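You operate a simulated robot arm through the tools that you are given. There is no shell and no other tool.

Carry out the task below with a simulated robot arm. There is one attempt and no reset: what you move stays moved.

## Task
Move the hub's black plug from the grey strip to the white strip and switch that on.
Fine: grey strip off first; leave the white one on.

It is judged by the outcome, as a careful person would: the job done as asked, and still so three seconds after it is handed in. It fails if anything else is knocked over, pushed out of place, dropped, spilled or broken.

## Robot
A 7-joint arm with a two-finger parallel gripper, fixed in place. Base frame: the origin is on the floor under the middle of its stand, x ahead of it, y to its left, z up; the work surface is at about z = 860. Units: mm, rad, N and s.
With the tool pointing down near the work surface it reaches from about 300 to 700 mm from the base axis. Its first joint turns from -1.152 to 1.152 rad. Payload 1.57 kg.
The tool frame sits at the grasp point between the pads (the TCP): z along the fingers, y along the line on which they close. The tips reach 30 mm beyond it. Largest opening 110 mm; finger width 24, thickness 12; the body of the gripper, 48 by 112 mm, starts 78 mm behind the TCP.
Orientation is that of the tool frame in the base frame, as a unit quaternion [x, y, z, w]. With the fingers straight down and closing along the base's y, the tool's x points along the base's -x, its y along +y and its z along -z.

## Interface
- The arm moves only by the tool servo_tool. Its argument "deltas" is a list of rows, each an object of numbers (a shift or turn left out is 0, a gripper value left out holds the last): "dx", "dy", "dz": the shift along the base's x, y, z in units of 40 mm (1.0 is 40 mm); "rx", "ry", "rz": the turn, a rotation vector about the base's x, y, z in units of 4 degrees (1.0 is 4 degrees). In form: [{"dx": .., "dy": .., "dz": .., "rx": .., "ry": .., "rz": ..}, ...]. A call has 1 to 20 rows; each row shifts and turns the commanded pose from where the row before left it. "gripper" is the finger opening in mm, from 0 to 110, set as the call begins (left out, the last holds). A call with a number of a shift or a turn outside -1 to 1 is refused whole. A row lasts 0.2 s, in which the tool goes at most 50 mm and 0.15 rad; a call with a longer step from one row to the next is refused whole, and so is a gripper value outside its range. Where a pose cannot be reached the arm comes as near as it can. A force on the tool above 40 N (or 10 N above the force at the start of the call, whichever is more), or a blocked arm, ends the call early, and 0.2 s more pass. The fingers move at their own pace (about 108 mm/s each) and stop on an object; they squeeze with about 42 N. The grip force told is the motor's: it shows also when the fingers shut on nothing. Time passes only in rows, and 0.2 s behind the last, so rows that do not move let the fingers close. The reply holds the time, the measured pose of the TCP, the force on the tool along the base axes, the opening and the grip force, in the units named above and with some noise, with the torque about the TCP (base axes, N m) and any sound that the robot's microphone picked up.
- Cameras (640 x 400 px; columns grow to the right, rows downward): "scene" is fixed at [152.9, -380, 1419.4]; the picture's right is [0.88, -0.48, 0.00], its down [-0.20, -0.37, -0.91] and it looks along [0.44, 0.79, -0.43] (base axes); focal length 332 px, centre (320, 200). "wrist" rides on the gripper at [70, 16, -141] in the tool frame; the picture's right is [-0.23, 0.97, 0.00], its down [-0.86, -0.20, -0.48] and it looks along [-0.47, -0.11, 0.88] (tool axes); focal length 222 px, centre (320, 200). There is no depth. A picture from a camera that has moved, and an enlarged one, comes with that camera's place and axes in the base frame and with its lens.
- snapshot(camera): a new picture of that camera. It takes no simulated time.
- inspect(camera, box): a new picture of the part [left, top, right, bottom] of that camera's present view, enlarged. It takes no simulated time.
- close_job(): hands the job in; it is judged then, once.

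Places have to be worked out from the pictures, the camera data and where the tool is seen. Open the gripper and draw the arm clear of the work before you hand the job in, unless the task says otherwise.

The tools are called after "Call:" as name(argument=value, ...) on one line, values as JSON. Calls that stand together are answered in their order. servo_tool: Moves the arm, as the interface text tells. Its arguments: {"type":"object","properties":{"deltas":{"type":"array","items":{"type":"object","properties":{"dx":{"type":"number"},"dy":{"type":"number"},"dz":{"type":"number"},"rx":{"type":"number"},"ry":{"type":"number"},"rz":{"type":"number"}}}},"gripper":{"type":"number"}},"required":["deltas"]} The other tools are called the same way: snapshot (camera) takes a picture; inspect (camera, box) takes an enlarged picture of a part of a camera's view; close_job () hands the job in.

At the start:

```text
time: 0.0
position: [435.6, -89.0, 1239.7]
orientation: [-0.001, 1.0, 0.0, 0.0]
wrist_force: [0.1, 0.1, 0.0]
ft_torque: [0.03, 0.06, 0.03]
gripper_width: 110.0
grip_force: 0.1
```

scene: 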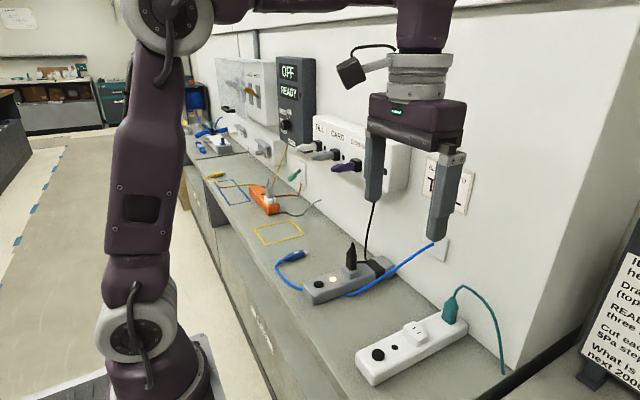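
wrist: 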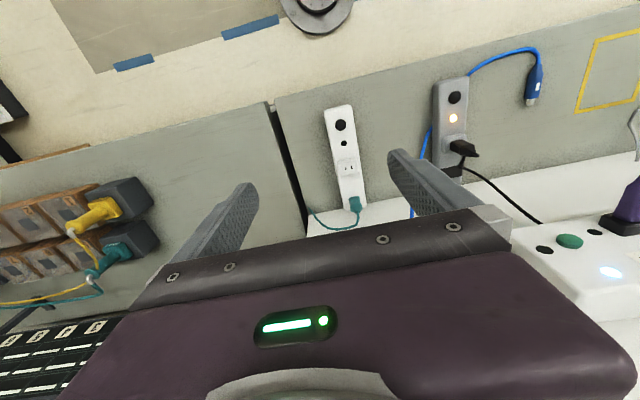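

I'll start by enlarging the views of the two strips to see the plug, switches and sockets.

Call:
inspect(camera="scene", box=[270, 220, 520, 390])

Call:
inspect(camera="wrist", box=[300, 50, 560, 230])

Call:
inspect(camera="scene", box=[180, 40, 480, 230])

```text
2.35 times, centred on (395, 305) of scene
camera zoom: at [152.9, -380.0, 1419.4], right [0.88, -0.48, 0.0], down [-0.2, -0.37, -0.91], along [0.44, 0.79, -0.43], focal length 781 px, centre (144, -47)
```

zoom: 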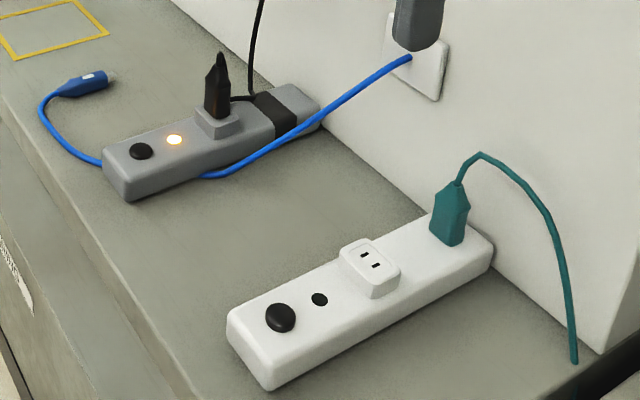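

```text
2.22 times, centred on (430, 140) of wrist
camera zoom: at [366.0, -73.5, 1381.2], right [0.23, 0.97, 0.0], down [0.86, -0.2, 0.48], along [0.47, -0.11, -0.88], focal length 494 px, centre (76, 333)
```

zoom: 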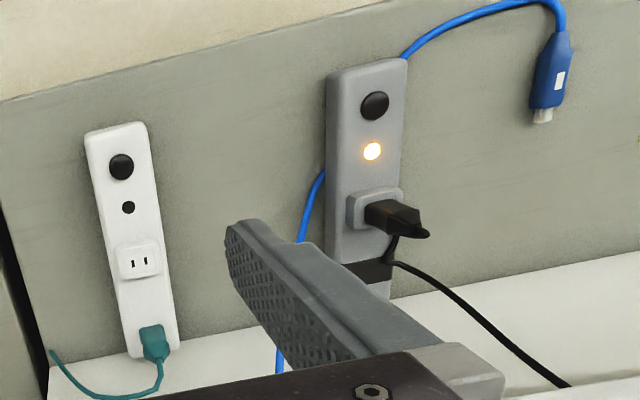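

```text
2.11 times, centred on (330, 135) of scene
camera zoom: at [152.9, -380.0, 1419.4], right [0.88, -0.48, 0.0], down [-0.2, -0.37, -0.91], along [0.44, 0.79, -0.43], focal length 699 px, centre (299, 337)
```

zoom: 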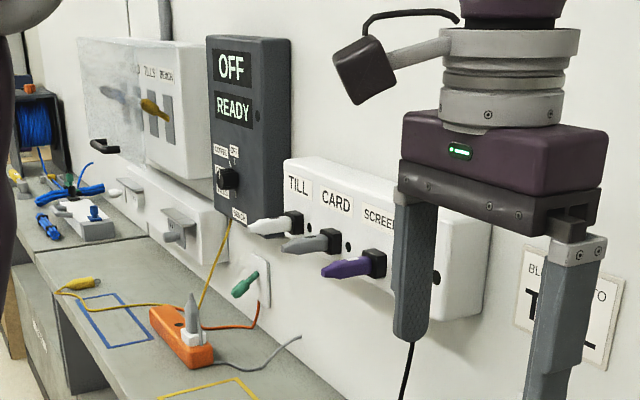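

Let me read the sign on the wall behind the finger and the one at the right.

Call:
inspect(camera="scene", box=[410, 140, 490, 250])

Call:
inspect(camera="scene", box=[560, 220, 640, 390])

Call:
inspect(camera="wrist", box=[500, 120, 640, 330])

Call:
inspect(camera="scene", box=[280, 230, 420, 310])

Call:
inspect(camera="scene", box=[345, 300, 485, 390])

```text
3.64 times, centred on (450, 195) of scene
camera zoom: at [152.9, -380.0, 1419.4], right [0.88, -0.48, 0.0], down [-0.2, -0.37, -0.91], along [0.44, 0.79, -0.43], focal length 1207 px, centre (-153, 218)
```

zoom: 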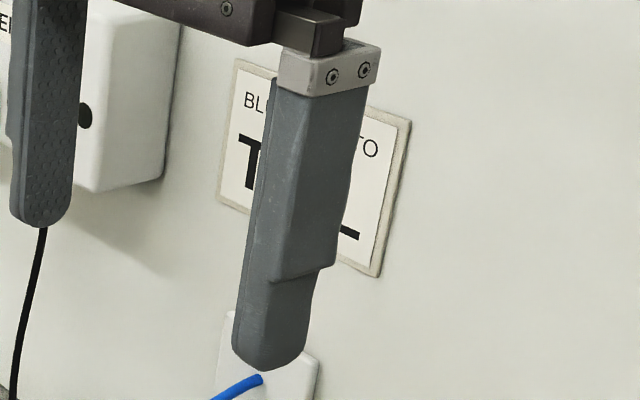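

```text
2.35 times, centred on (600, 305) of scene
camera zoom: at [152.9, -380.0, 1419.4], right [0.88, -0.48, 0.0], down [-0.2, -0.37, -0.91], along [0.44, 0.79, -0.43], focal length 781 px, centre (-339, -47)
```

zoom: 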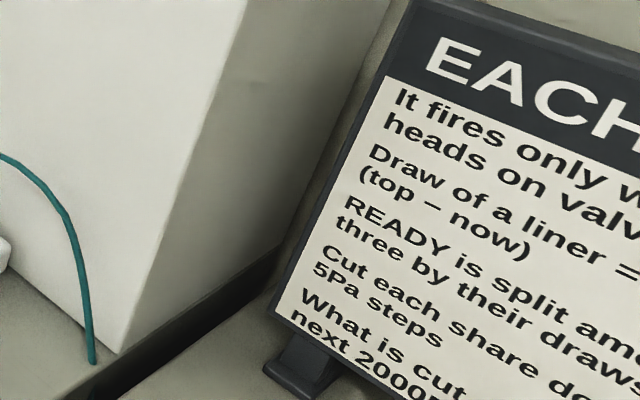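

```text
1.90 times, centred on (570, 225) of wrist
camera zoom: at [366.0, -73.5, 1381.2], right [0.23, 0.97, 0.0], down [0.86, -0.2, 0.48], along [0.47, -0.11, -0.88], focal length 423 px, centre (-156, 152)
```

zoom: 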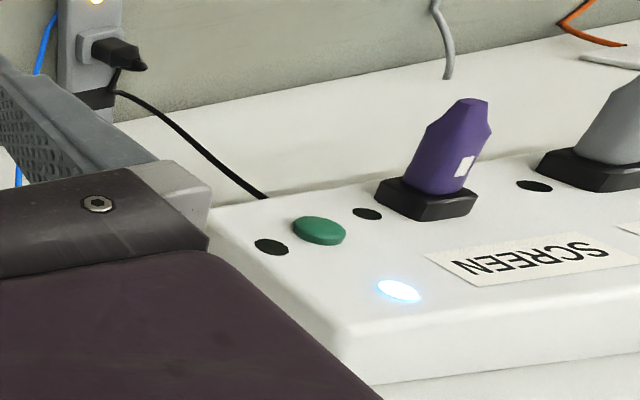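

```text
4.57 times, centred on (350, 270) of scene
camera zoom: at [152.9, -380.0, 1419.4], right [0.88, -0.48, 0.0], down [-0.2, -0.37, -0.91], along [0.44, 0.79, -0.43], focal length 1517 px, centre (183, -120)
```

zoom: 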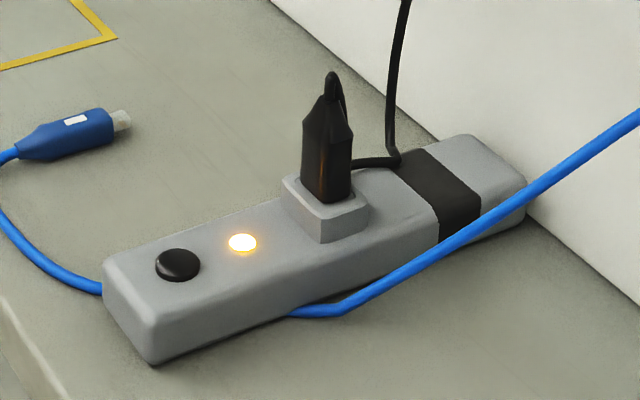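

```text
4.44 times, centred on (415, 345) of scene
camera zoom: at [152.9, -380.0, 1419.4], right [0.88, -0.48, 0.0], down [-0.2, -0.37, -0.91], along [0.44, 0.79, -0.43], focal length 1475 px, centre (-102, -444)
```

zoom: 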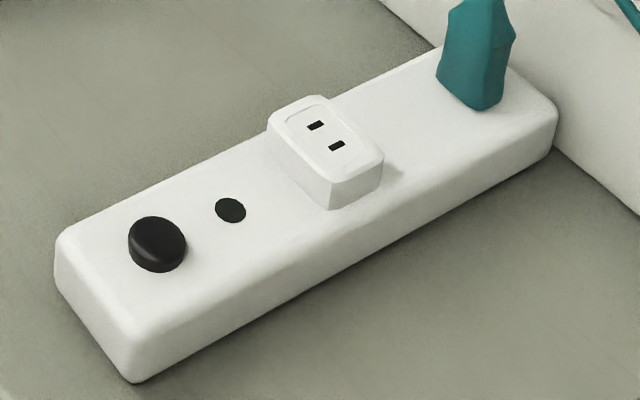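

Rough triangulation from both views puts the grey button at about (459, 176), the black plug at about (547, 170), the white socket at about (551, -52) and the white button at about (460, -53). Strip tops are near z≈895 and the wall is at x≈682. I'll move above and behind the grey strip, staying high, for a close wrist view.

Call:
servo_tool(deltas=[{"dx": -0.05, "dy": 0.83, "dz": -0.34}, {"dx": -0.05, "dy": 0.83, "dz": -0.34}, {"dx": -0.05, "dy": 0.83, "dz": -0.34}, {"dx": -0.05, "dy": 0.83, "dz": -0.34}, {"dx": -0.05, "dy": 0.83, "dz": -0.34}, {"dx": -0.05, "dy": 0.83, "dz": -0.34}, {"dx": -0.05, "dy": 0.83, "dz": -0.34}, {"dx": -0.05, "dy": 0.83, "dz": -0.34}, {}])

Call:
snapshot(camera="wrist")

Call:
snapshot(camera="scene")

```text
time: 2.0
position: [418.9, 176.7, 1130.7]
orientation: [0.0, 1.0, 0.0, 0.0]
wrist_force: [-1.1, 0.5, -0.1]
ft_torque: [-0.03, -0.01, -0.01]
gripper_width: 109.9
grip_force: 0.1
```

```text
taken
camera wrist: at [348.8, 191.2, 1273.9], right [0.23, 0.97, 0.0], down [0.86, -0.2, 0.48], along [0.47, -0.11, -0.88], focal length 222 px, centre (320, 200)
```

wrist: 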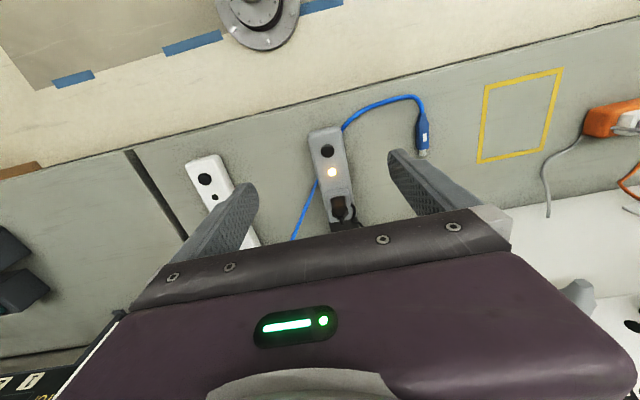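

```text
taken
```

scene: 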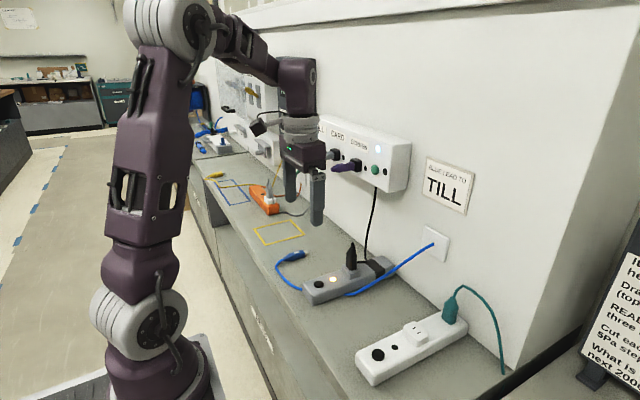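

The sign reads "BLUE LEAD TO TILL", so it isn't about the black plug. I'll zoom in on the grey strip, the hub and the wall.

Call:
inspect(camera="wrist", box=[270, 110, 430, 235])

Call:
inspect(camera="scene", box=[290, 110, 490, 250])

Call:
inspect(camera="scene", box=[320, 230, 400, 290])

```text
3.20 times, centred on (350, 172) of wrist
camera zoom: at [348.8, 191.2, 1273.9], right [0.23, 0.97, 0.0], down [0.86, -0.2, 0.48], along [0.47, -0.11, -0.88], focal length 711 px, centre (224, 288)
```

zoom: 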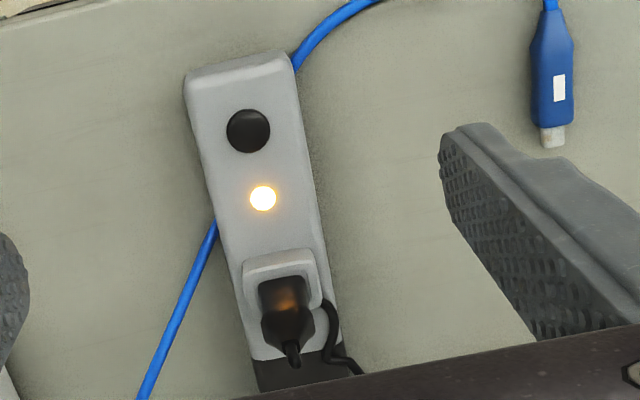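

```text
2.86 times, centred on (390, 180) of scene
camera zoom: at [152.9, -380.0, 1419.4], right [0.88, -0.48, 0.0], down [-0.2, -0.37, -0.91], along [0.44, 0.79, -0.43], focal length 948 px, centre (120, 257)
```

zoom: 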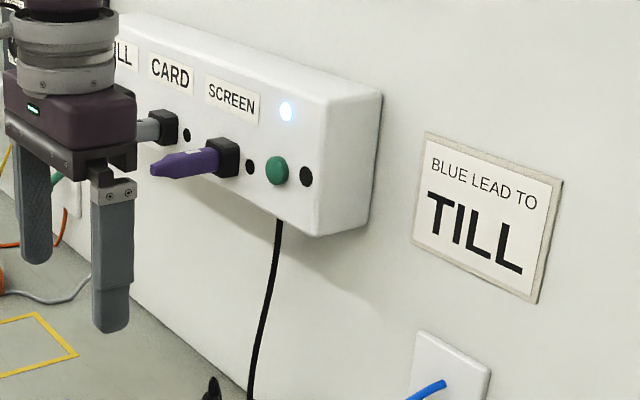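

```text
6.67 times, centred on (360, 260) of scene
camera zoom: at [152.9, -380.0, 1419.4], right [0.88, -0.48, 0.0], down [-0.2, -0.37, -0.91], along [0.44, 0.79, -0.43], focal length 2213 px, centre (53, -200)
```

zoom: 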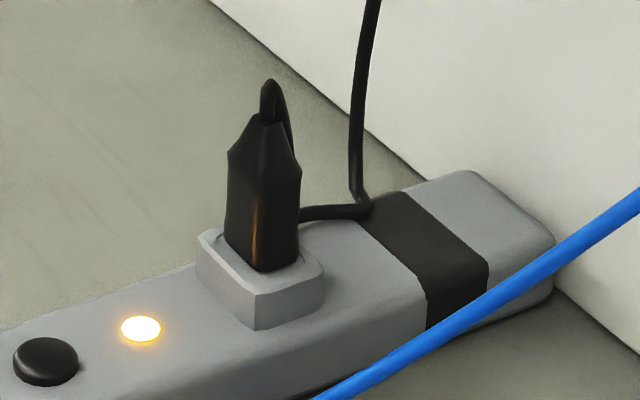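

With refined axes both cameras agree: the grey button is at about (457, 179, 897) and the strips run along x. I'll close the fingers and come down over the grey button, stopping about 18 mm above it.

Call:
servo_tool(deltas=[{"dx": 0.19, "dy": 0.01, "dz": -0.6}, {"dx": 0.19, "dy": 0.01, "dz": -0.75}, {"dx": 0.19, "dy": 0.01, "dz": -0.75}, {"dx": 0.19, "dy": 0.01, "dz": -0.75}, {"dx": 0.19, "dy": 0.01, "dz": -0.75}, {"dz": -0.75}, {"dz": -0.25}, {}], gripper=0)

Call:
snapshot(camera="wrist")

Call:
inspect(camera="scene", box=[260, 200, 420, 310])

```text
time: 3.8
position: [456.9, 178.9, 946.6]
orientation: [0.0, 1.0, -0.001, -0.001]
wrist_force: [0.6, 0.9, 0.8]
ft_torque: [-0.02, 0.01, 0.01]
gripper_width: 0.3
grip_force: 21.1
```

```text
taken
camera wrist: at [388.5, 194.0, 1088.6], right [0.23, 0.97, 0.0], down [0.86, -0.2, 0.48], along [0.47, -0.11, -0.88], focal length 222 px, centre (320, 200)
```

wrist: 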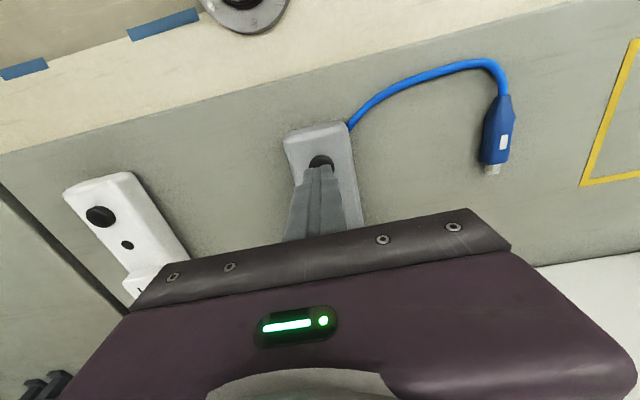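

```text
3.64 times, centred on (340, 255) of scene
camera zoom: at [152.9, -380.0, 1419.4], right [0.88, -0.48, 0.0], down [-0.2, -0.37, -0.91], along [0.44, 0.79, -0.43], focal length 1207 px, centre (247, 0)
```

zoom: 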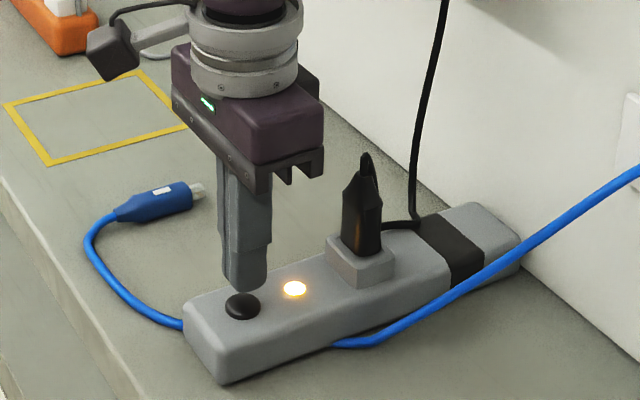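

The closed fingertips are directly above the grey button, about 18 mm over it. I'll press down slowly and watch the force.

Call:
servo_tool(deltas=[{"dz": -0.1}, {"dz": -0.1}, {"dz": -0.1}, {"dz": -0.1}, {"dz": -0.05}, {"dz": -0.05}])

Call:
inspect(camera="scene", box=[280, 230, 400, 310])

```text
time: 5.2
position: [457.7, 178.8, 926.0]
orientation: [-0.001, 1.0, 0.0, 0.0]
wrist_force: [-1.9, -4.1, 9.9]
ft_torque: [-0.1, 0.03, -0.01]
gripper_width: 0.0
grip_force: 21.7
```

```text
5.00 times, centred on (340, 270) of scene
camera zoom: at [152.6, -380.2, 1419.4], right [0.88, -0.48, 0.0], down [-0.2, -0.37, -0.91], along [0.44, 0.79, -0.42], focal length 1660 px, centre (220, -150)
```

zoom: 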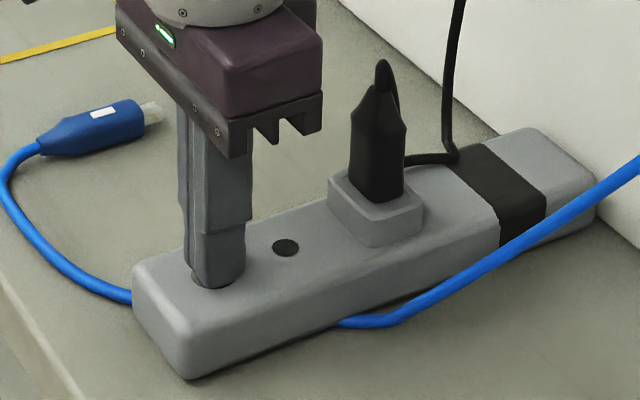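

The grey strip's light went out with about 10 N on the button. I'll lift straight off and check that it stays off.

Call:
servo_tool(deltas=[{"dz": 0.1}, {"dz": 0.3}, {"dz": 0.8}, {"dz": 0.9}, {"dz": 0.9}, {"dz": 0.9}, {}])

Call:
inspect(camera="scene", box=[280, 220, 420, 310])

Call:
snapshot(camera="wrist")

```text
time: 6.8
position: [456.6, 181.2, 1083.9]
orientation: [0.0, 1.0, 0.0, 0.0]
wrist_force: [0.9, -0.3, -0.2]
ft_torque: [0.03, 0.01, 0.02]
gripper_width: 0.0
grip_force: 21.5
```

```text
4.44 times, centred on (350, 265) of scene
camera zoom: at [152.8, -380.0, 1419.4], right [0.88, -0.48, 0.0], down [-0.2, -0.37, -0.91], along [0.44, 0.79, -0.43], focal length 1475 px, centre (187, -89)
```

zoom: 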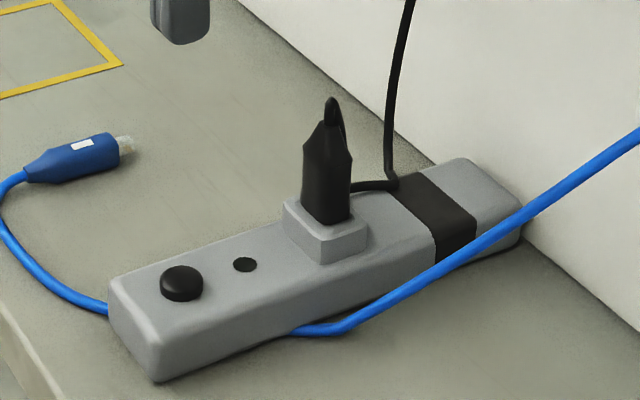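

```text
taken
camera wrist: at [387.3, 194.5, 1224.9], right [0.23, 0.97, 0.0], down [0.86, -0.2, 0.48], along [0.47, -0.11, -0.88], focal length 222 px, centre (320, 200)
```

wrist: 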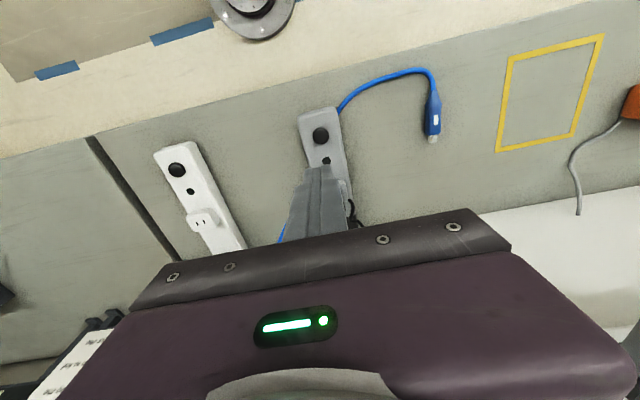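

The grey strip is off and its button has sprung back. Next I'll look closely at the plug. The purple hub plug's tip is at about (540, 260, 1148), so I'll come down short of the plug in x and keep the gripper opening modest.

Call:
servo_tool(deltas=[{"dx": 0.0, "dy": -0.03, "dz": -0.5}, {"dz": -0.7}, {"dz": -0.7}, {"dz": -0.1}, {"dx": 0.3}, {}], gripper=70)

Call:
snapshot(camera="wrist")

Call:
snapshot(camera="scene")

```text
time: 8.2
position: [471.2, 178.3, 1001.1]
orientation: [-0.001, 1.0, 0.0, 0.0]
wrist_force: [-1.0, -0.9, -0.6]
ft_torque: [-0.03, -0.02, -0.01]
gripper_width: 70.1
grip_force: 0.1
```

```text
taken
camera wrist: at [399.8, 193.9, 1144.6], right [0.23, 0.97, 0.0], down [0.86, -0.2, 0.48], along [0.47, -0.11, -0.88], focal length 222 px, centre (320, 200)
```

wrist: 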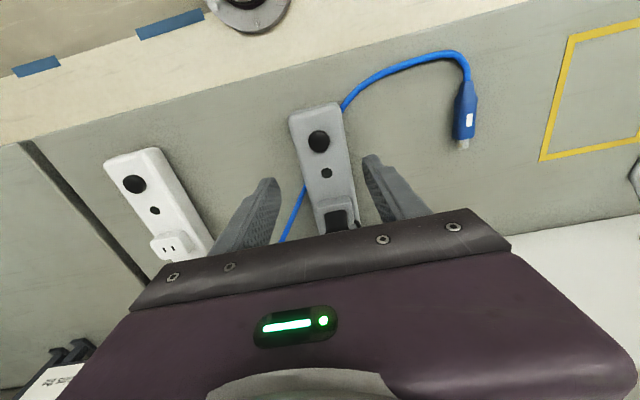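

```text
taken
```

scene: 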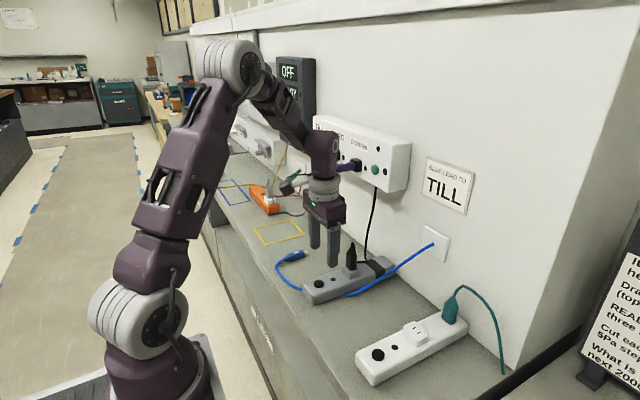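

The plug is partly hidden by the palm in this view. I'll zoom in to see the plug, its cable and the block.

Call:
inspect(camera="wrist", box=[270, 160, 390, 240])

Call:
inspect(camera="scene", box=[290, 140, 430, 310])

Call:
inspect(camera="wrist", box=[90, 130, 230, 260])

```text
5.00 times, centred on (330, 200) of wrist
camera zoom: at [399.8, 193.9, 1144.6], right [0.23, 0.97, 0.0], down [0.86, -0.2, 0.48], along [0.47, -0.11, -0.88], focal length 1111 px, centre (270, 200)
```

zoom: 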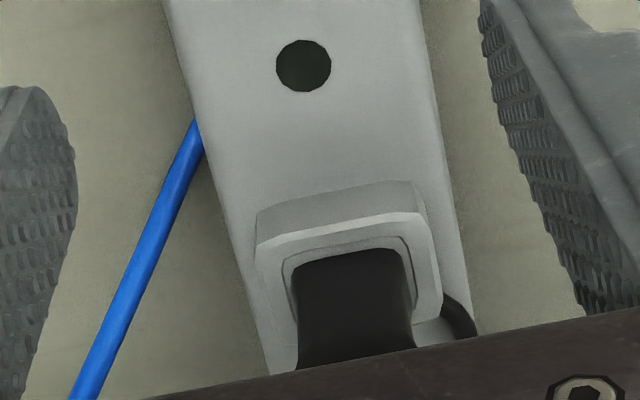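

```text
2.35 times, centred on (360, 225) of scene
camera zoom: at [152.9, -380.0, 1419.4], right [0.88, -0.48, 0.0], down [-0.2, -0.37, -0.91], along [0.44, 0.79, -0.43], focal length 781 px, centre (226, 141)
```

zoom: 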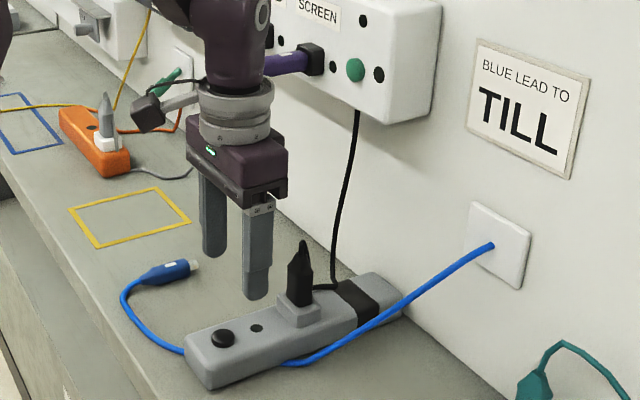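

```text
3.08 times, centred on (160, 195) of wrist
camera zoom: at [399.8, 193.9, 1144.6], right [0.23, 0.97, 0.0], down [0.86, -0.2, 0.48], along [0.47, -0.11, -0.88], focal length 684 px, centre (812, 215)
```

zoom: 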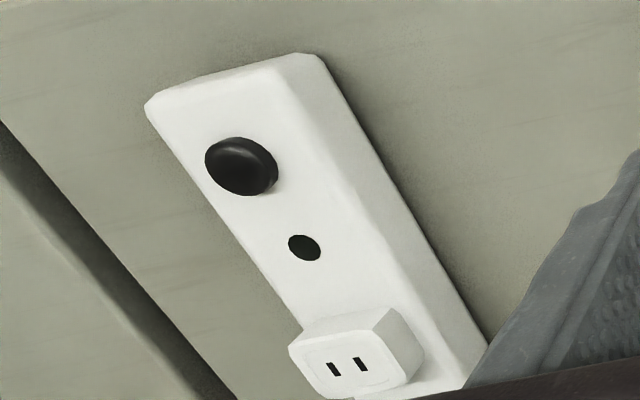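

I place the plug's base at about x 543–559, y 166–194, with its cable leaving on the +x/+y side. I'll narrow the opening to 60 mm and slide forward over the plug. The fingers straddle it there, and the palm stays clear of the purple hub plug.

Call:
servo_tool(deltas=[{"dx": 0.3, "dy": 0.02}, {"dx": 0.4, "dy": 0.02}, {"dx": 0.4, "dy": 0.01}, {"dx": 0.4}, {"dx": 0.38}, {}], gripper=60)

Call:
snapshot(camera="wrist")

Call:
inspect(camera="scene", box=[290, 140, 430, 310])

```text
time: 9.6
position: [545.6, 178.2, 1002.8]
orientation: [0.0, 1.0, 0.0, 0.001]
wrist_force: [-0.4, 0.1, 0.2]
ft_torque: [0.0, 0.0, 0.01]
gripper_width: 59.9
grip_force: 0.1
```

```text
taken
camera wrist: at [475.7, 194.2, 1144.6], right [0.23, 0.97, 0.0], down [0.86, -0.2, 0.48], along [0.47, -0.11, -0.88], focal length 222 px, centre (320, 200)
```

wrist: 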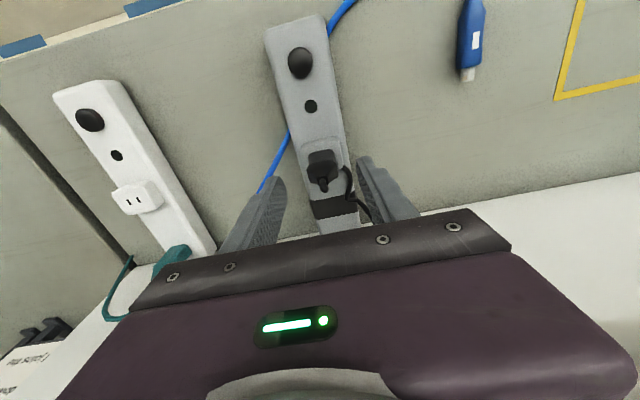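

```text
2.35 times, centred on (360, 225) of scene
camera zoom: at [152.9, -380.0, 1419.4], right [0.88, -0.48, 0.0], down [-0.2, -0.37, -0.91], along [0.44, 0.79, -0.43], focal length 781 px, centre (226, 141)
```

zoom: 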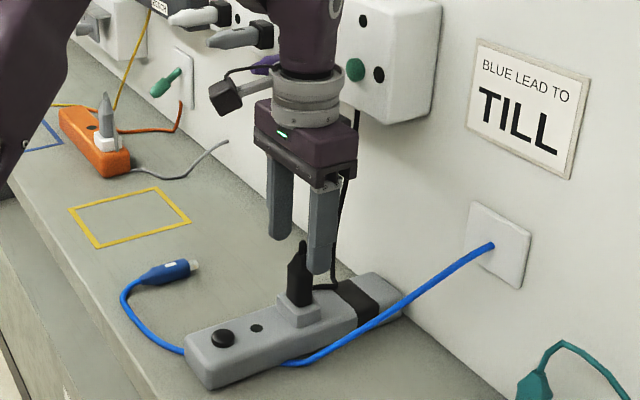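

Call:
inspect(camera="wrist", box=[250, 130, 410, 240])

Call:
inspect(camera="scene", box=[330, 180, 410, 290])

```text
3.64 times, centred on (330, 185) of wrist
camera zoom: at [475.7, 194.2, 1144.6], right [0.23, 0.97, 0.0], down [0.86, -0.2, 0.48], along [0.47, -0.11, -0.88], focal length 808 px, centre (284, 254)
```

zoom: 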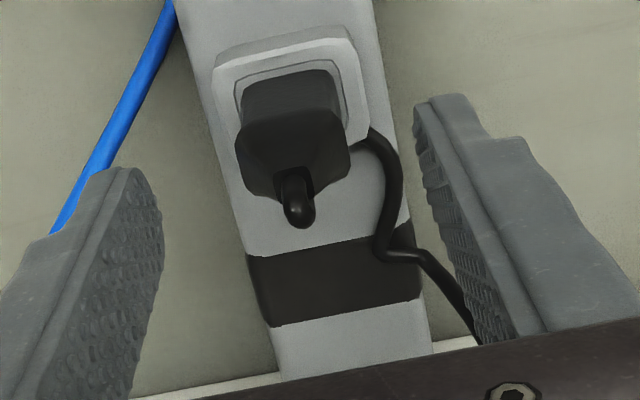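

```text
3.64 times, centred on (370, 235) of scene
camera zoom: at [152.9, -380.0, 1419.4], right [0.88, -0.48, 0.0], down [-0.2, -0.37, -0.91], along [0.44, 0.79, -0.43], focal length 1207 px, centre (138, 73)
```

zoom: 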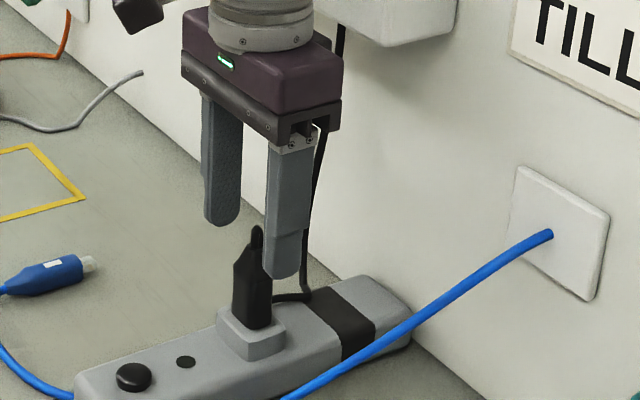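

The plug is centred at about (551, 179.7), square to the base axes, and its cable hangs behind it on the +x side, clear of the fingers' path. I'll lower to a TCP height of about 946, which puts the tips just above the socket block.

Call:
servo_tool(deltas=[{"dx": 0.04, "dz": -0.3}, {"dx": 0.02, "dz": -0.4}, {"dz": -0.35}, {"dz": -0.2}, {"dz": -0.15}, {}])

Call:
snapshot(camera="wrist")

Call:
inspect(camera="wrist", box=[250, 110, 410, 240])

Call:
inspect(camera="scene", box=[310, 160, 430, 300])

```text
time: 11.0
position: [546.7, 179.5, 947.1]
orientation: [-0.001, 1.0, 0.0, 0.0]
wrist_force: [-1.0, -0.1, -0.7]
ft_torque: [0.0, -0.01, 0.01]
gripper_width: 60.0
grip_force: 0.0
```

```text
taken
camera wrist: at [477.4, 194.4, 1088.5], right [0.23, 0.97, 0.0], down [0.86, -0.2, 0.48], along [0.47, -0.11, -0.88], focal length 222 px, centre (320, 200)
```

wrist: 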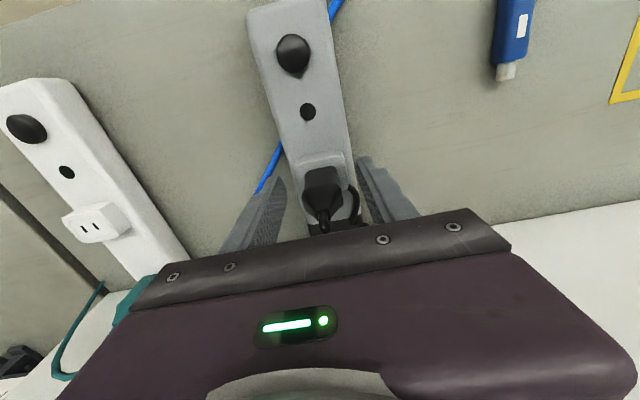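

```text
3.08 times, centred on (330, 175) of wrist
camera zoom: at [477.4, 194.4, 1088.5], right [0.23, 0.97, 0.0], down [0.86, -0.2, 0.48], along [0.47, -0.11, -0.88], focal length 684 px, centre (289, 277)
```

zoom: 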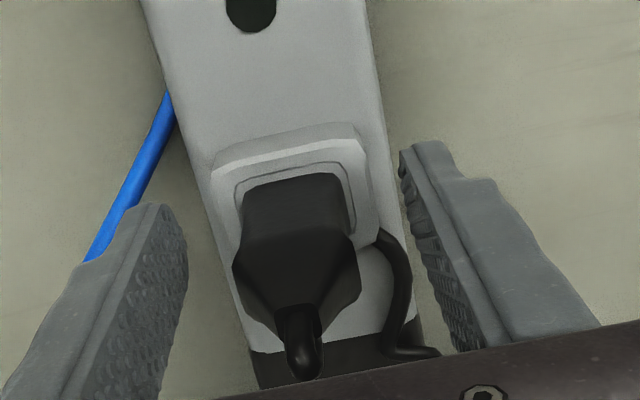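

```text
2.86 times, centred on (370, 230) of scene
camera zoom: at [152.9, -380.0, 1419.4], right [0.88, -0.48, 0.0], down [-0.2, -0.37, -0.91], along [0.44, 0.79, -0.43], focal length 948 px, centre (177, 114)
```

zoom: 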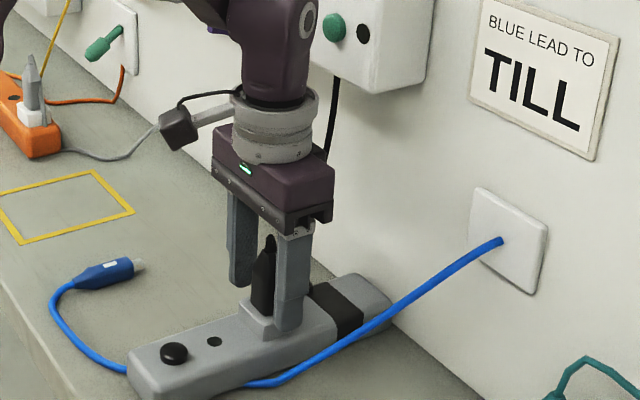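

The plug sits centred between the pads with no contact force. I'll close the fingers on it.

Call:
servo_tool(deltas=[{}, {}, {}, {}], gripper=0)

Call:
inspect(camera="wrist", box=[250, 110, 410, 240])

Call:
inspect(camera="scene", box=[310, 200, 410, 300])

```text
time: 12.0
position: [546.6, 177.9, 947.2]
orientation: [-0.001, 1.0, 0.0, 0.001]
wrist_force: [0.0, 5.6, -0.7]
ft_torque: [0.16, -0.01, 0.03]
gripper_width: 27.2
grip_force: 37.6
```

```text
3.08 times, centred on (330, 175) of wrist
camera zoom: at [477.4, 194.7, 1088.7], right [0.23, 0.97, 0.0], down [0.86, -0.2, 0.48], along [0.47, -0.11, -0.88], focal length 684 px, centre (289, 277)
```

zoom: 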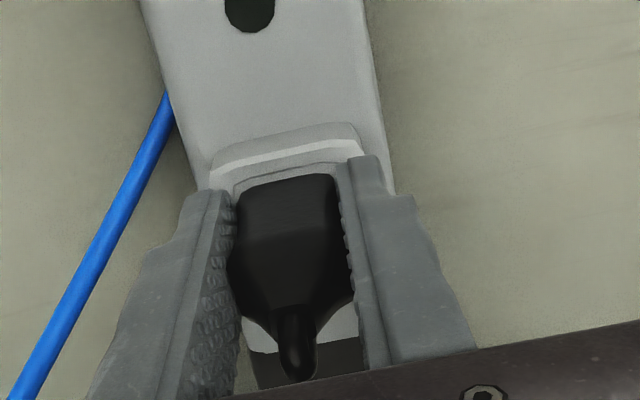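

```text
4.00 times, centred on (360, 250) of scene
camera zoom: at [152.9, -379.9, 1419.4], right [0.88, -0.48, 0.0], down [-0.2, -0.37, -0.91], along [0.44, 0.79, -0.43], focal length 1328 px, centre (160, 0)
```

zoom: 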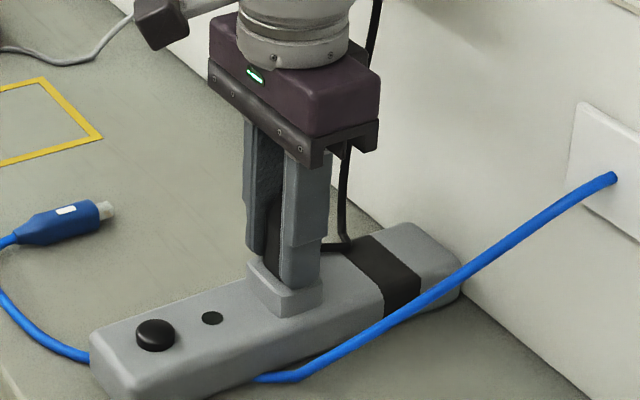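

The plug is held at 27 mm opening with about 38 N of grip. I'll pull it straight up in small steps and watch the force and whether the strip stays put.

Call:
servo_tool(deltas=[{"dz": 0.05}, {"dz": 0.05}, {"dz": 0.1}, {"dz": 0.1}, {"dz": 0.1}])

Call:
inspect(camera="scene", box=[310, 200, 410, 300])

Call:
inspect(camera="wrist", box=[250, 110, 410, 240])

```text
time: 13.2
position: [546.6, 178.7, 962.7]
orientation: [-0.001, 1.0, 0.0, 0.001]
wrist_force: [0.3, 0.6, -0.9]
ft_torque: [-0.02, 0.02, 0.0]
gripper_width: 27.2
grip_force: 37.3
```

```text
4.00 times, centred on (360, 250) of scene
camera zoom: at [152.9, -380.0, 1419.4], right [0.88, -0.48, 0.0], down [-0.2, -0.37, -0.91], along [0.44, 0.79, -0.43], focal length 1328 px, centre (160, 0)
```

zoom: 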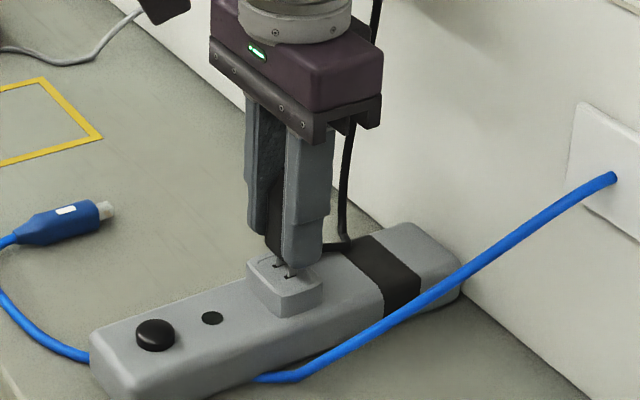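

```text
3.08 times, centred on (330, 175) of wrist
camera zoom: at [477.6, 194.0, 1104.4], right [0.23, 0.97, 0.0], down [0.86, -0.2, 0.48], along [0.47, -0.11, -0.88], focal length 684 px, centre (289, 277)
```

zoom: 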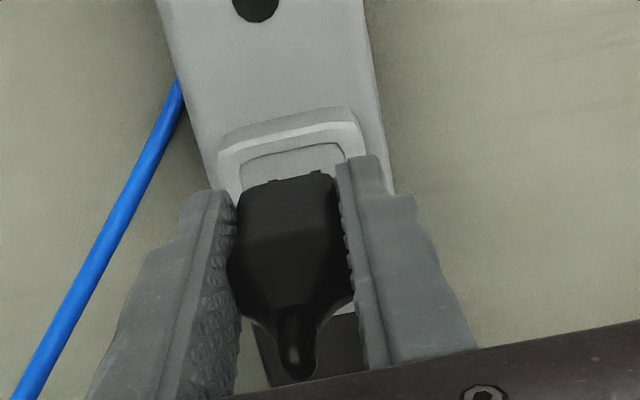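

The plug slid out with almost no reaction force and the strip hasn't moved. I'll lift it to about z=1007, easing toward -y away from the purple plug.

Call:
servo_tool(deltas=[{"dz": 0.25}, {"dz": 0.3}, {"dz": 0.3, "dy": -0.2}, {"dz": 0.25, "dy": -0.4}, {"dy": -0.4}, {}])

Call:
snapshot(camera="scene")

Call:
snapshot(camera="wrist")

Call:
inspect(camera="scene", box=[310, 180, 430, 300])

```text
time: 14.6
position: [547.3, 139.4, 1005.4]
orientation: [-0.001, 1.0, 0.0, 0.0]
wrist_force: [0.2, -0.5, -0.1]
ft_torque: [-0.05, -0.04, 0.0]
gripper_width: 26.9
grip_force: 38.2
```

```text
taken
```

scene: 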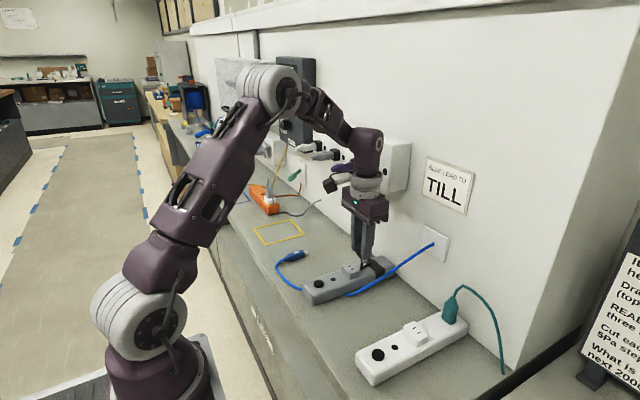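

```text
taken
camera wrist: at [477.9, 155.2, 1148.5], right [0.23, 0.97, 0.0], down [0.86, -0.2, 0.48], along [0.47, -0.11, -0.88], focal length 222 px, centre (320, 200)
```

wrist: 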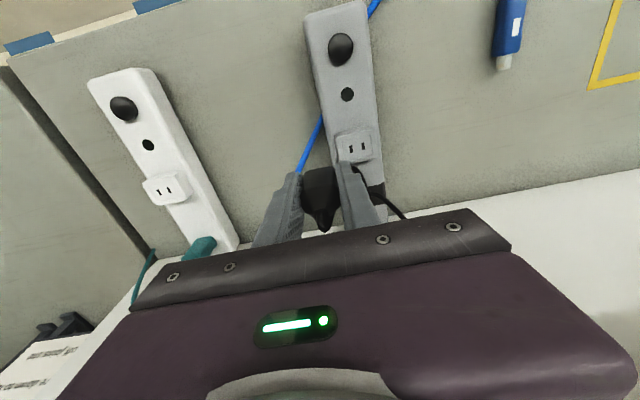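

```text
3.33 times, centred on (370, 240) of scene
camera zoom: at [152.9, -380.0, 1419.4], right [0.88, -0.48, 0.0], down [-0.2, -0.37, -0.91], along [0.44, 0.79, -0.43], focal length 1106 px, centre (153, 67)
```

zoom: 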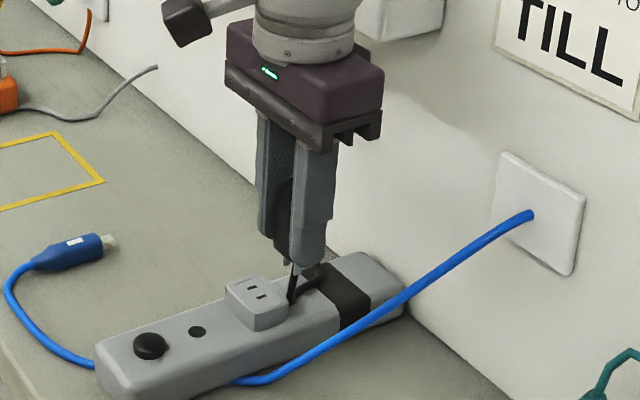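

Now both empty sockets are visible in one wrist picture, so I'll zoom on each to measure the displacement between them precisely.

Call:
inspect(camera="wrist", box=[325, 115, 395, 165])

Call:
inspect(camera="wrist", box=[130, 160, 200, 210])

Call:
inspect(camera="scene", box=[330, 255, 390, 290])

Call:
inspect(camera="scene", box=[385, 315, 445, 350])

```text
8.00 times, centred on (360, 140) of wrist
camera zoom: at [477.9, 155.2, 1148.5], right [0.23, 0.97, 0.0], down [0.86, -0.2, 0.48], along [0.47, -0.11, -0.88], focal length 1777 px, centre (0, 680)
```

zoom: 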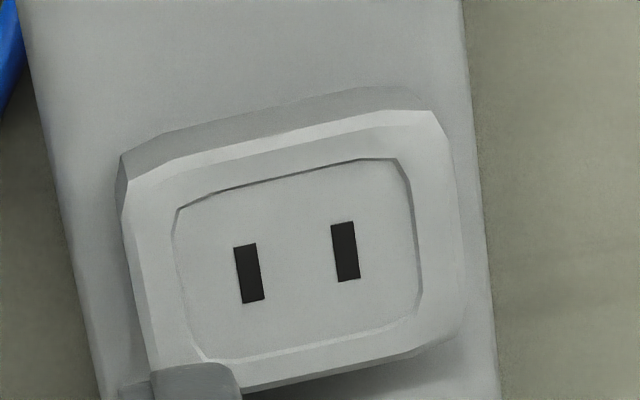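

```text
8.00 times, centred on (165, 185) of wrist
camera zoom: at [477.9, 155.2, 1148.5], right [0.23, 0.97, 0.0], down [0.86, -0.2, 0.48], along [0.47, -0.11, -0.88], focal length 1777 px, centre (1560, 320)
```

zoom: 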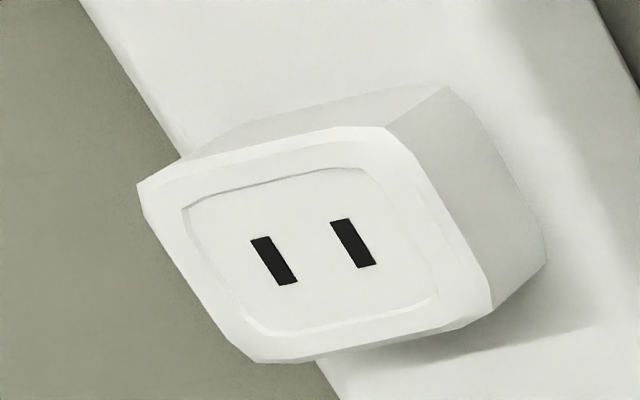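

```text
10.67 times, centred on (360, 272) of scene
camera zoom: at [152.9, -380.0, 1419.4], right [0.88, -0.48, 0.0], down [-0.2, -0.37, -0.91], along [0.44, 0.79, -0.43], focal length 3541 px, centre (-107, -573)
```

zoom: 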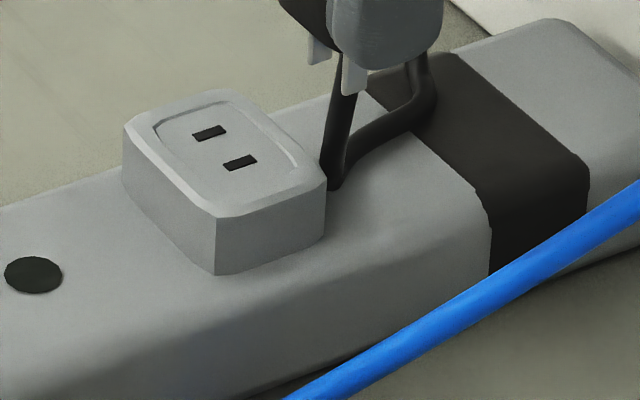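

```text
10.67 times, centred on (415, 332) of scene
camera zoom: at [152.9, -380.0, 1419.4], right [0.88, -0.48, 0.0], down [-0.2, -0.37, -0.91], along [0.44, 0.79, -0.43], focal length 3541 px, centre (-693, -1213)
```

zoom: 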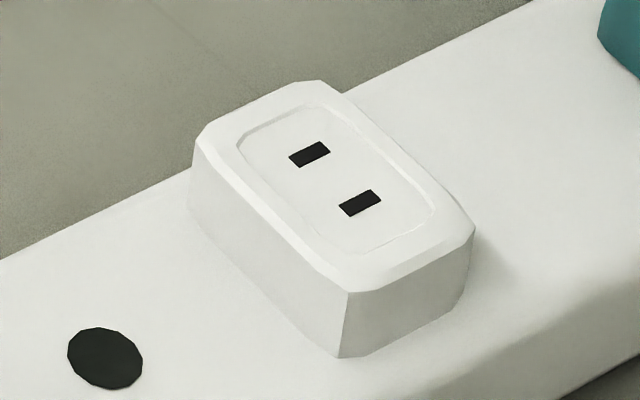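

The sockets are parallel with the same yaw and height, and the displacement between them is about (0, -230) mm. I'll carry the plug halfway first to check how the cable follows.

Call:
servo_tool(deltas=[{"dy": -0.4}, {"dy": -0.5}, {"dy": -0.5}, {"dy": -0.5}, {"dy": -0.4}, {}])

Call:
snapshot(camera="scene")

Call:
snapshot(camera="wrist")

```text
time: 16.0
position: [548.2, 47.4, 1007.3]
orientation: [0.0, 1.0, 0.0, 0.0]
wrist_force: [0.2, 0.5, -0.9]
ft_torque: [-0.02, 0.01, -0.04]
gripper_width: 26.9
grip_force: 37.7
```

```text
taken
```

scene: 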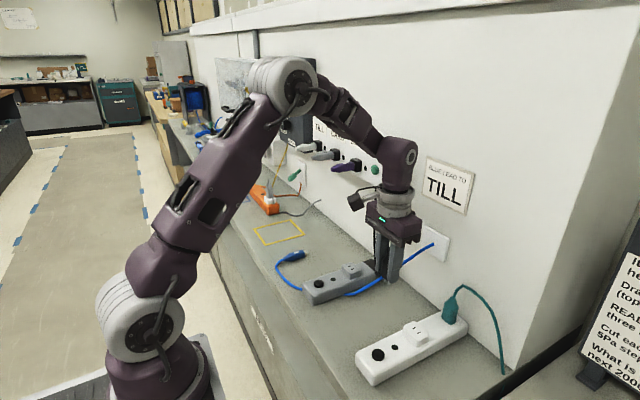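

```text
taken
camera wrist: at [478.4, 63.4, 1149.2], right [0.23, 0.97, 0.0], down [0.86, -0.2, 0.48], along [0.47, -0.11, -0.88], focal length 222 px, centre (320, 200)
```

wrist: 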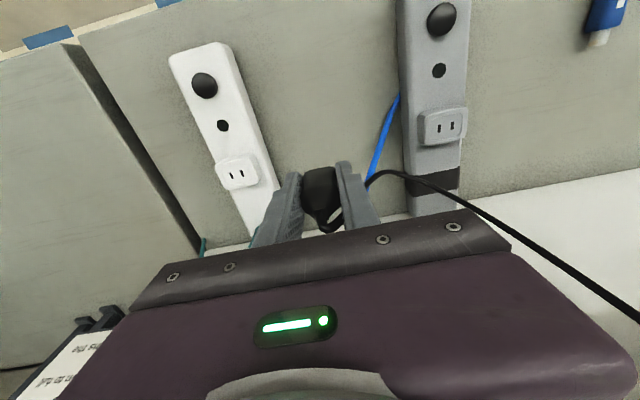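

The cable follows freely with no drag force. I'll finish the move to above the white socket while staying high.

Call:
servo_tool(deltas=[{"dy": -0.4}, {"dy": -0.5}, {"dy": -0.5}, {"dy": -0.5}, {"dy": -0.4}, {"dy": -0.15}, {}])

Call:
snapshot(camera="scene")

Call:
inspect(camera="wrist", box=[250, 110, 410, 240])

Call:
inspect(camera="scene", box=[370, 250, 470, 350])

```text
time: 17.6
position: [547.6, -50.5, 1006.8]
orientation: [0.0, 1.0, -0.001, 0.0]
wrist_force: [0.0, 0.4, -0.2]
ft_torque: [0.01, -0.01, -0.02]
gripper_width: 27.2
grip_force: 37.8
```

```text
taken
```

scene: 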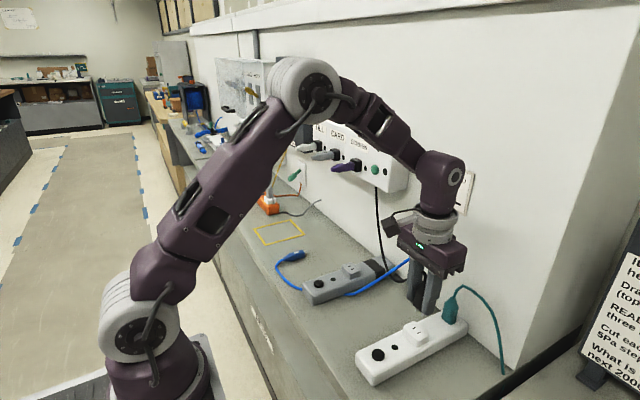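

```text
3.08 times, centred on (330, 175) of wrist
camera zoom: at [477.5, -35.4, 1147.7], right [0.23, 0.97, 0.0], down [0.86, -0.2, 0.48], along [0.47, -0.11, -0.88], focal length 684 px, centre (289, 277)
```

zoom: 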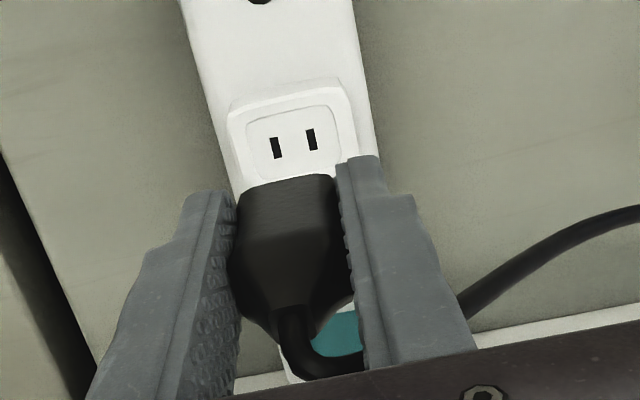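

```text
4.00 times, centred on (420, 300) of scene
camera zoom: at [152.9, -380.0, 1419.4], right [0.88, -0.48, 0.0], down [-0.2, -0.37, -0.91], along [0.44, 0.79, -0.43], focal length 1328 px, centre (-80, -200)
```

zoom: 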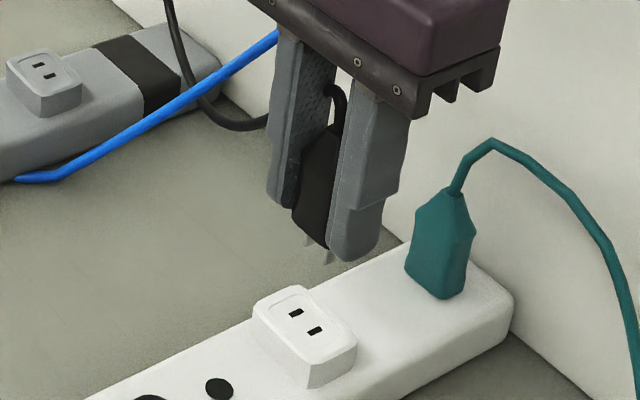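

The prongs line up laterally with the slots in the scene view. I'll descend to about z=967, with the prong tips still just above the slots, and compare the wrist view against the one taken as the plug left the grey socket.

Call:
servo_tool(deltas=[{"dz": -0.3}, {"dz": -0.3}, {"dz": -0.25}, {"dz": -0.15}, {}])

Call:
inspect(camera="wrist", box=[250, 110, 410, 240])

Call:
inspect(camera="scene", box=[385, 290, 445, 340])

```text
time: 18.8
position: [546.2, -50.3, 965.5]
orientation: [0.0, 1.0, -0.001, -0.001]
wrist_force: [-0.4, 0.7, -0.3]
ft_torque: [-0.02, -0.03, 0.01]
gripper_width: 27.1
grip_force: 38.1
```

```text
3.08 times, centred on (330, 175) of wrist
camera zoom: at [476.5, -34.9, 1107.5], right [0.23, 0.97, 0.0], down [0.86, -0.2, 0.48], along [0.47, -0.11, -0.88], focal length 684 px, centre (289, 277)
```

zoom: 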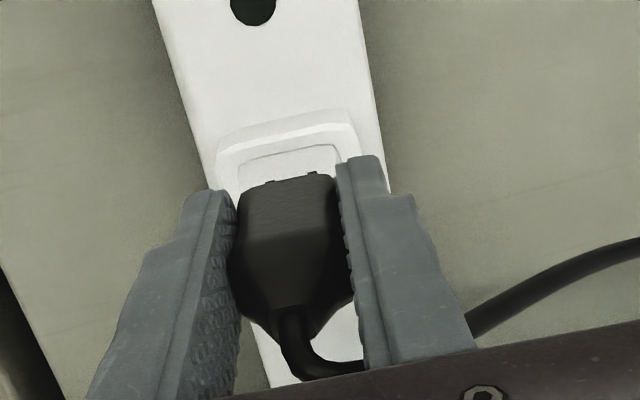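

```text
8.00 times, centred on (415, 315) of scene
camera zoom: at [152.9, -380.0, 1419.4], right [0.88, -0.48, 0.0], down [-0.2, -0.37, -0.91], along [0.44, 0.79, -0.43], focal length 2655 px, centre (-440, -720)
```

zoom: 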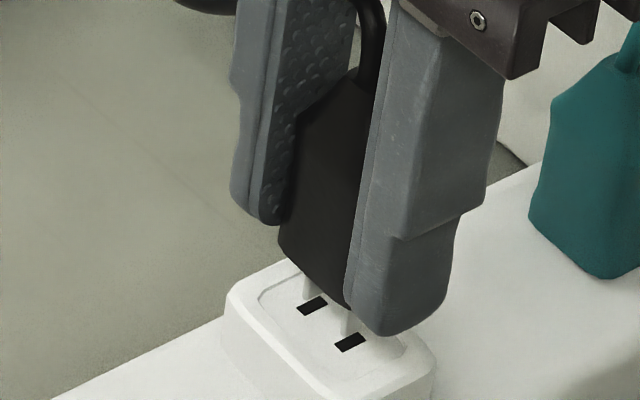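

The view closely matches the grey-socket reference. I'll enlarge the prong tips over the slots from both cameras.

Call:
inspect(camera="scene", box=[400, 315, 436, 340])

Call:
inspect(camera="wrist", box=[300, 140, 370, 185])

```text
16.00 times, centred on (418, 328) of scene
camera zoom: at [152.9, -380.0, 1419.4], right [0.88, -0.48, 0.0], down [-0.2, -0.37, -0.91], along [0.44, 0.79, -0.43], focal length 5311 px, centre (-1248, -1840)
```

zoom: 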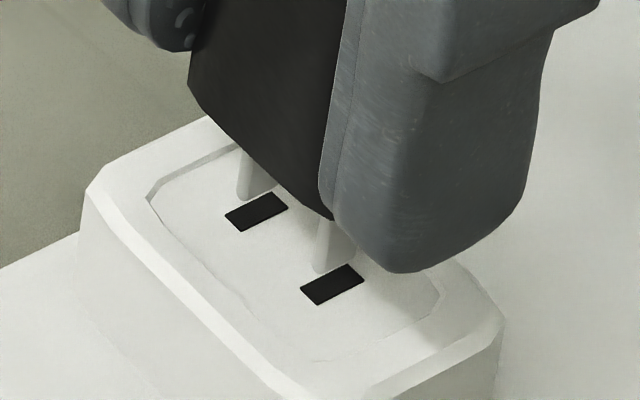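

```text
8.89 times, centred on (335, 162) of wrist
camera zoom: at [476.5, -34.9, 1107.5], right [0.23, 0.97, 0.0], down [0.86, -0.2, 0.48], along [0.47, -0.11, -0.88], focal length 1974 px, centre (187, 533)
```

zoom: 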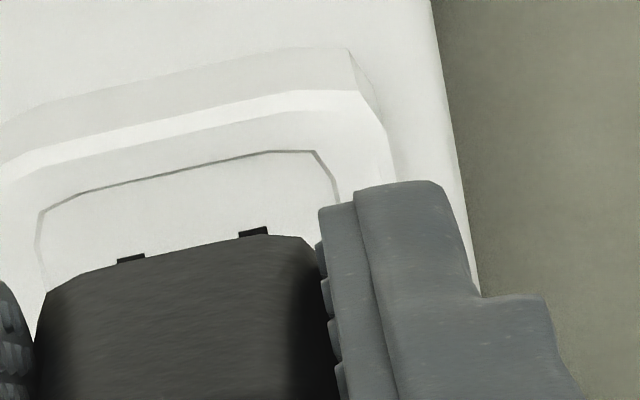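

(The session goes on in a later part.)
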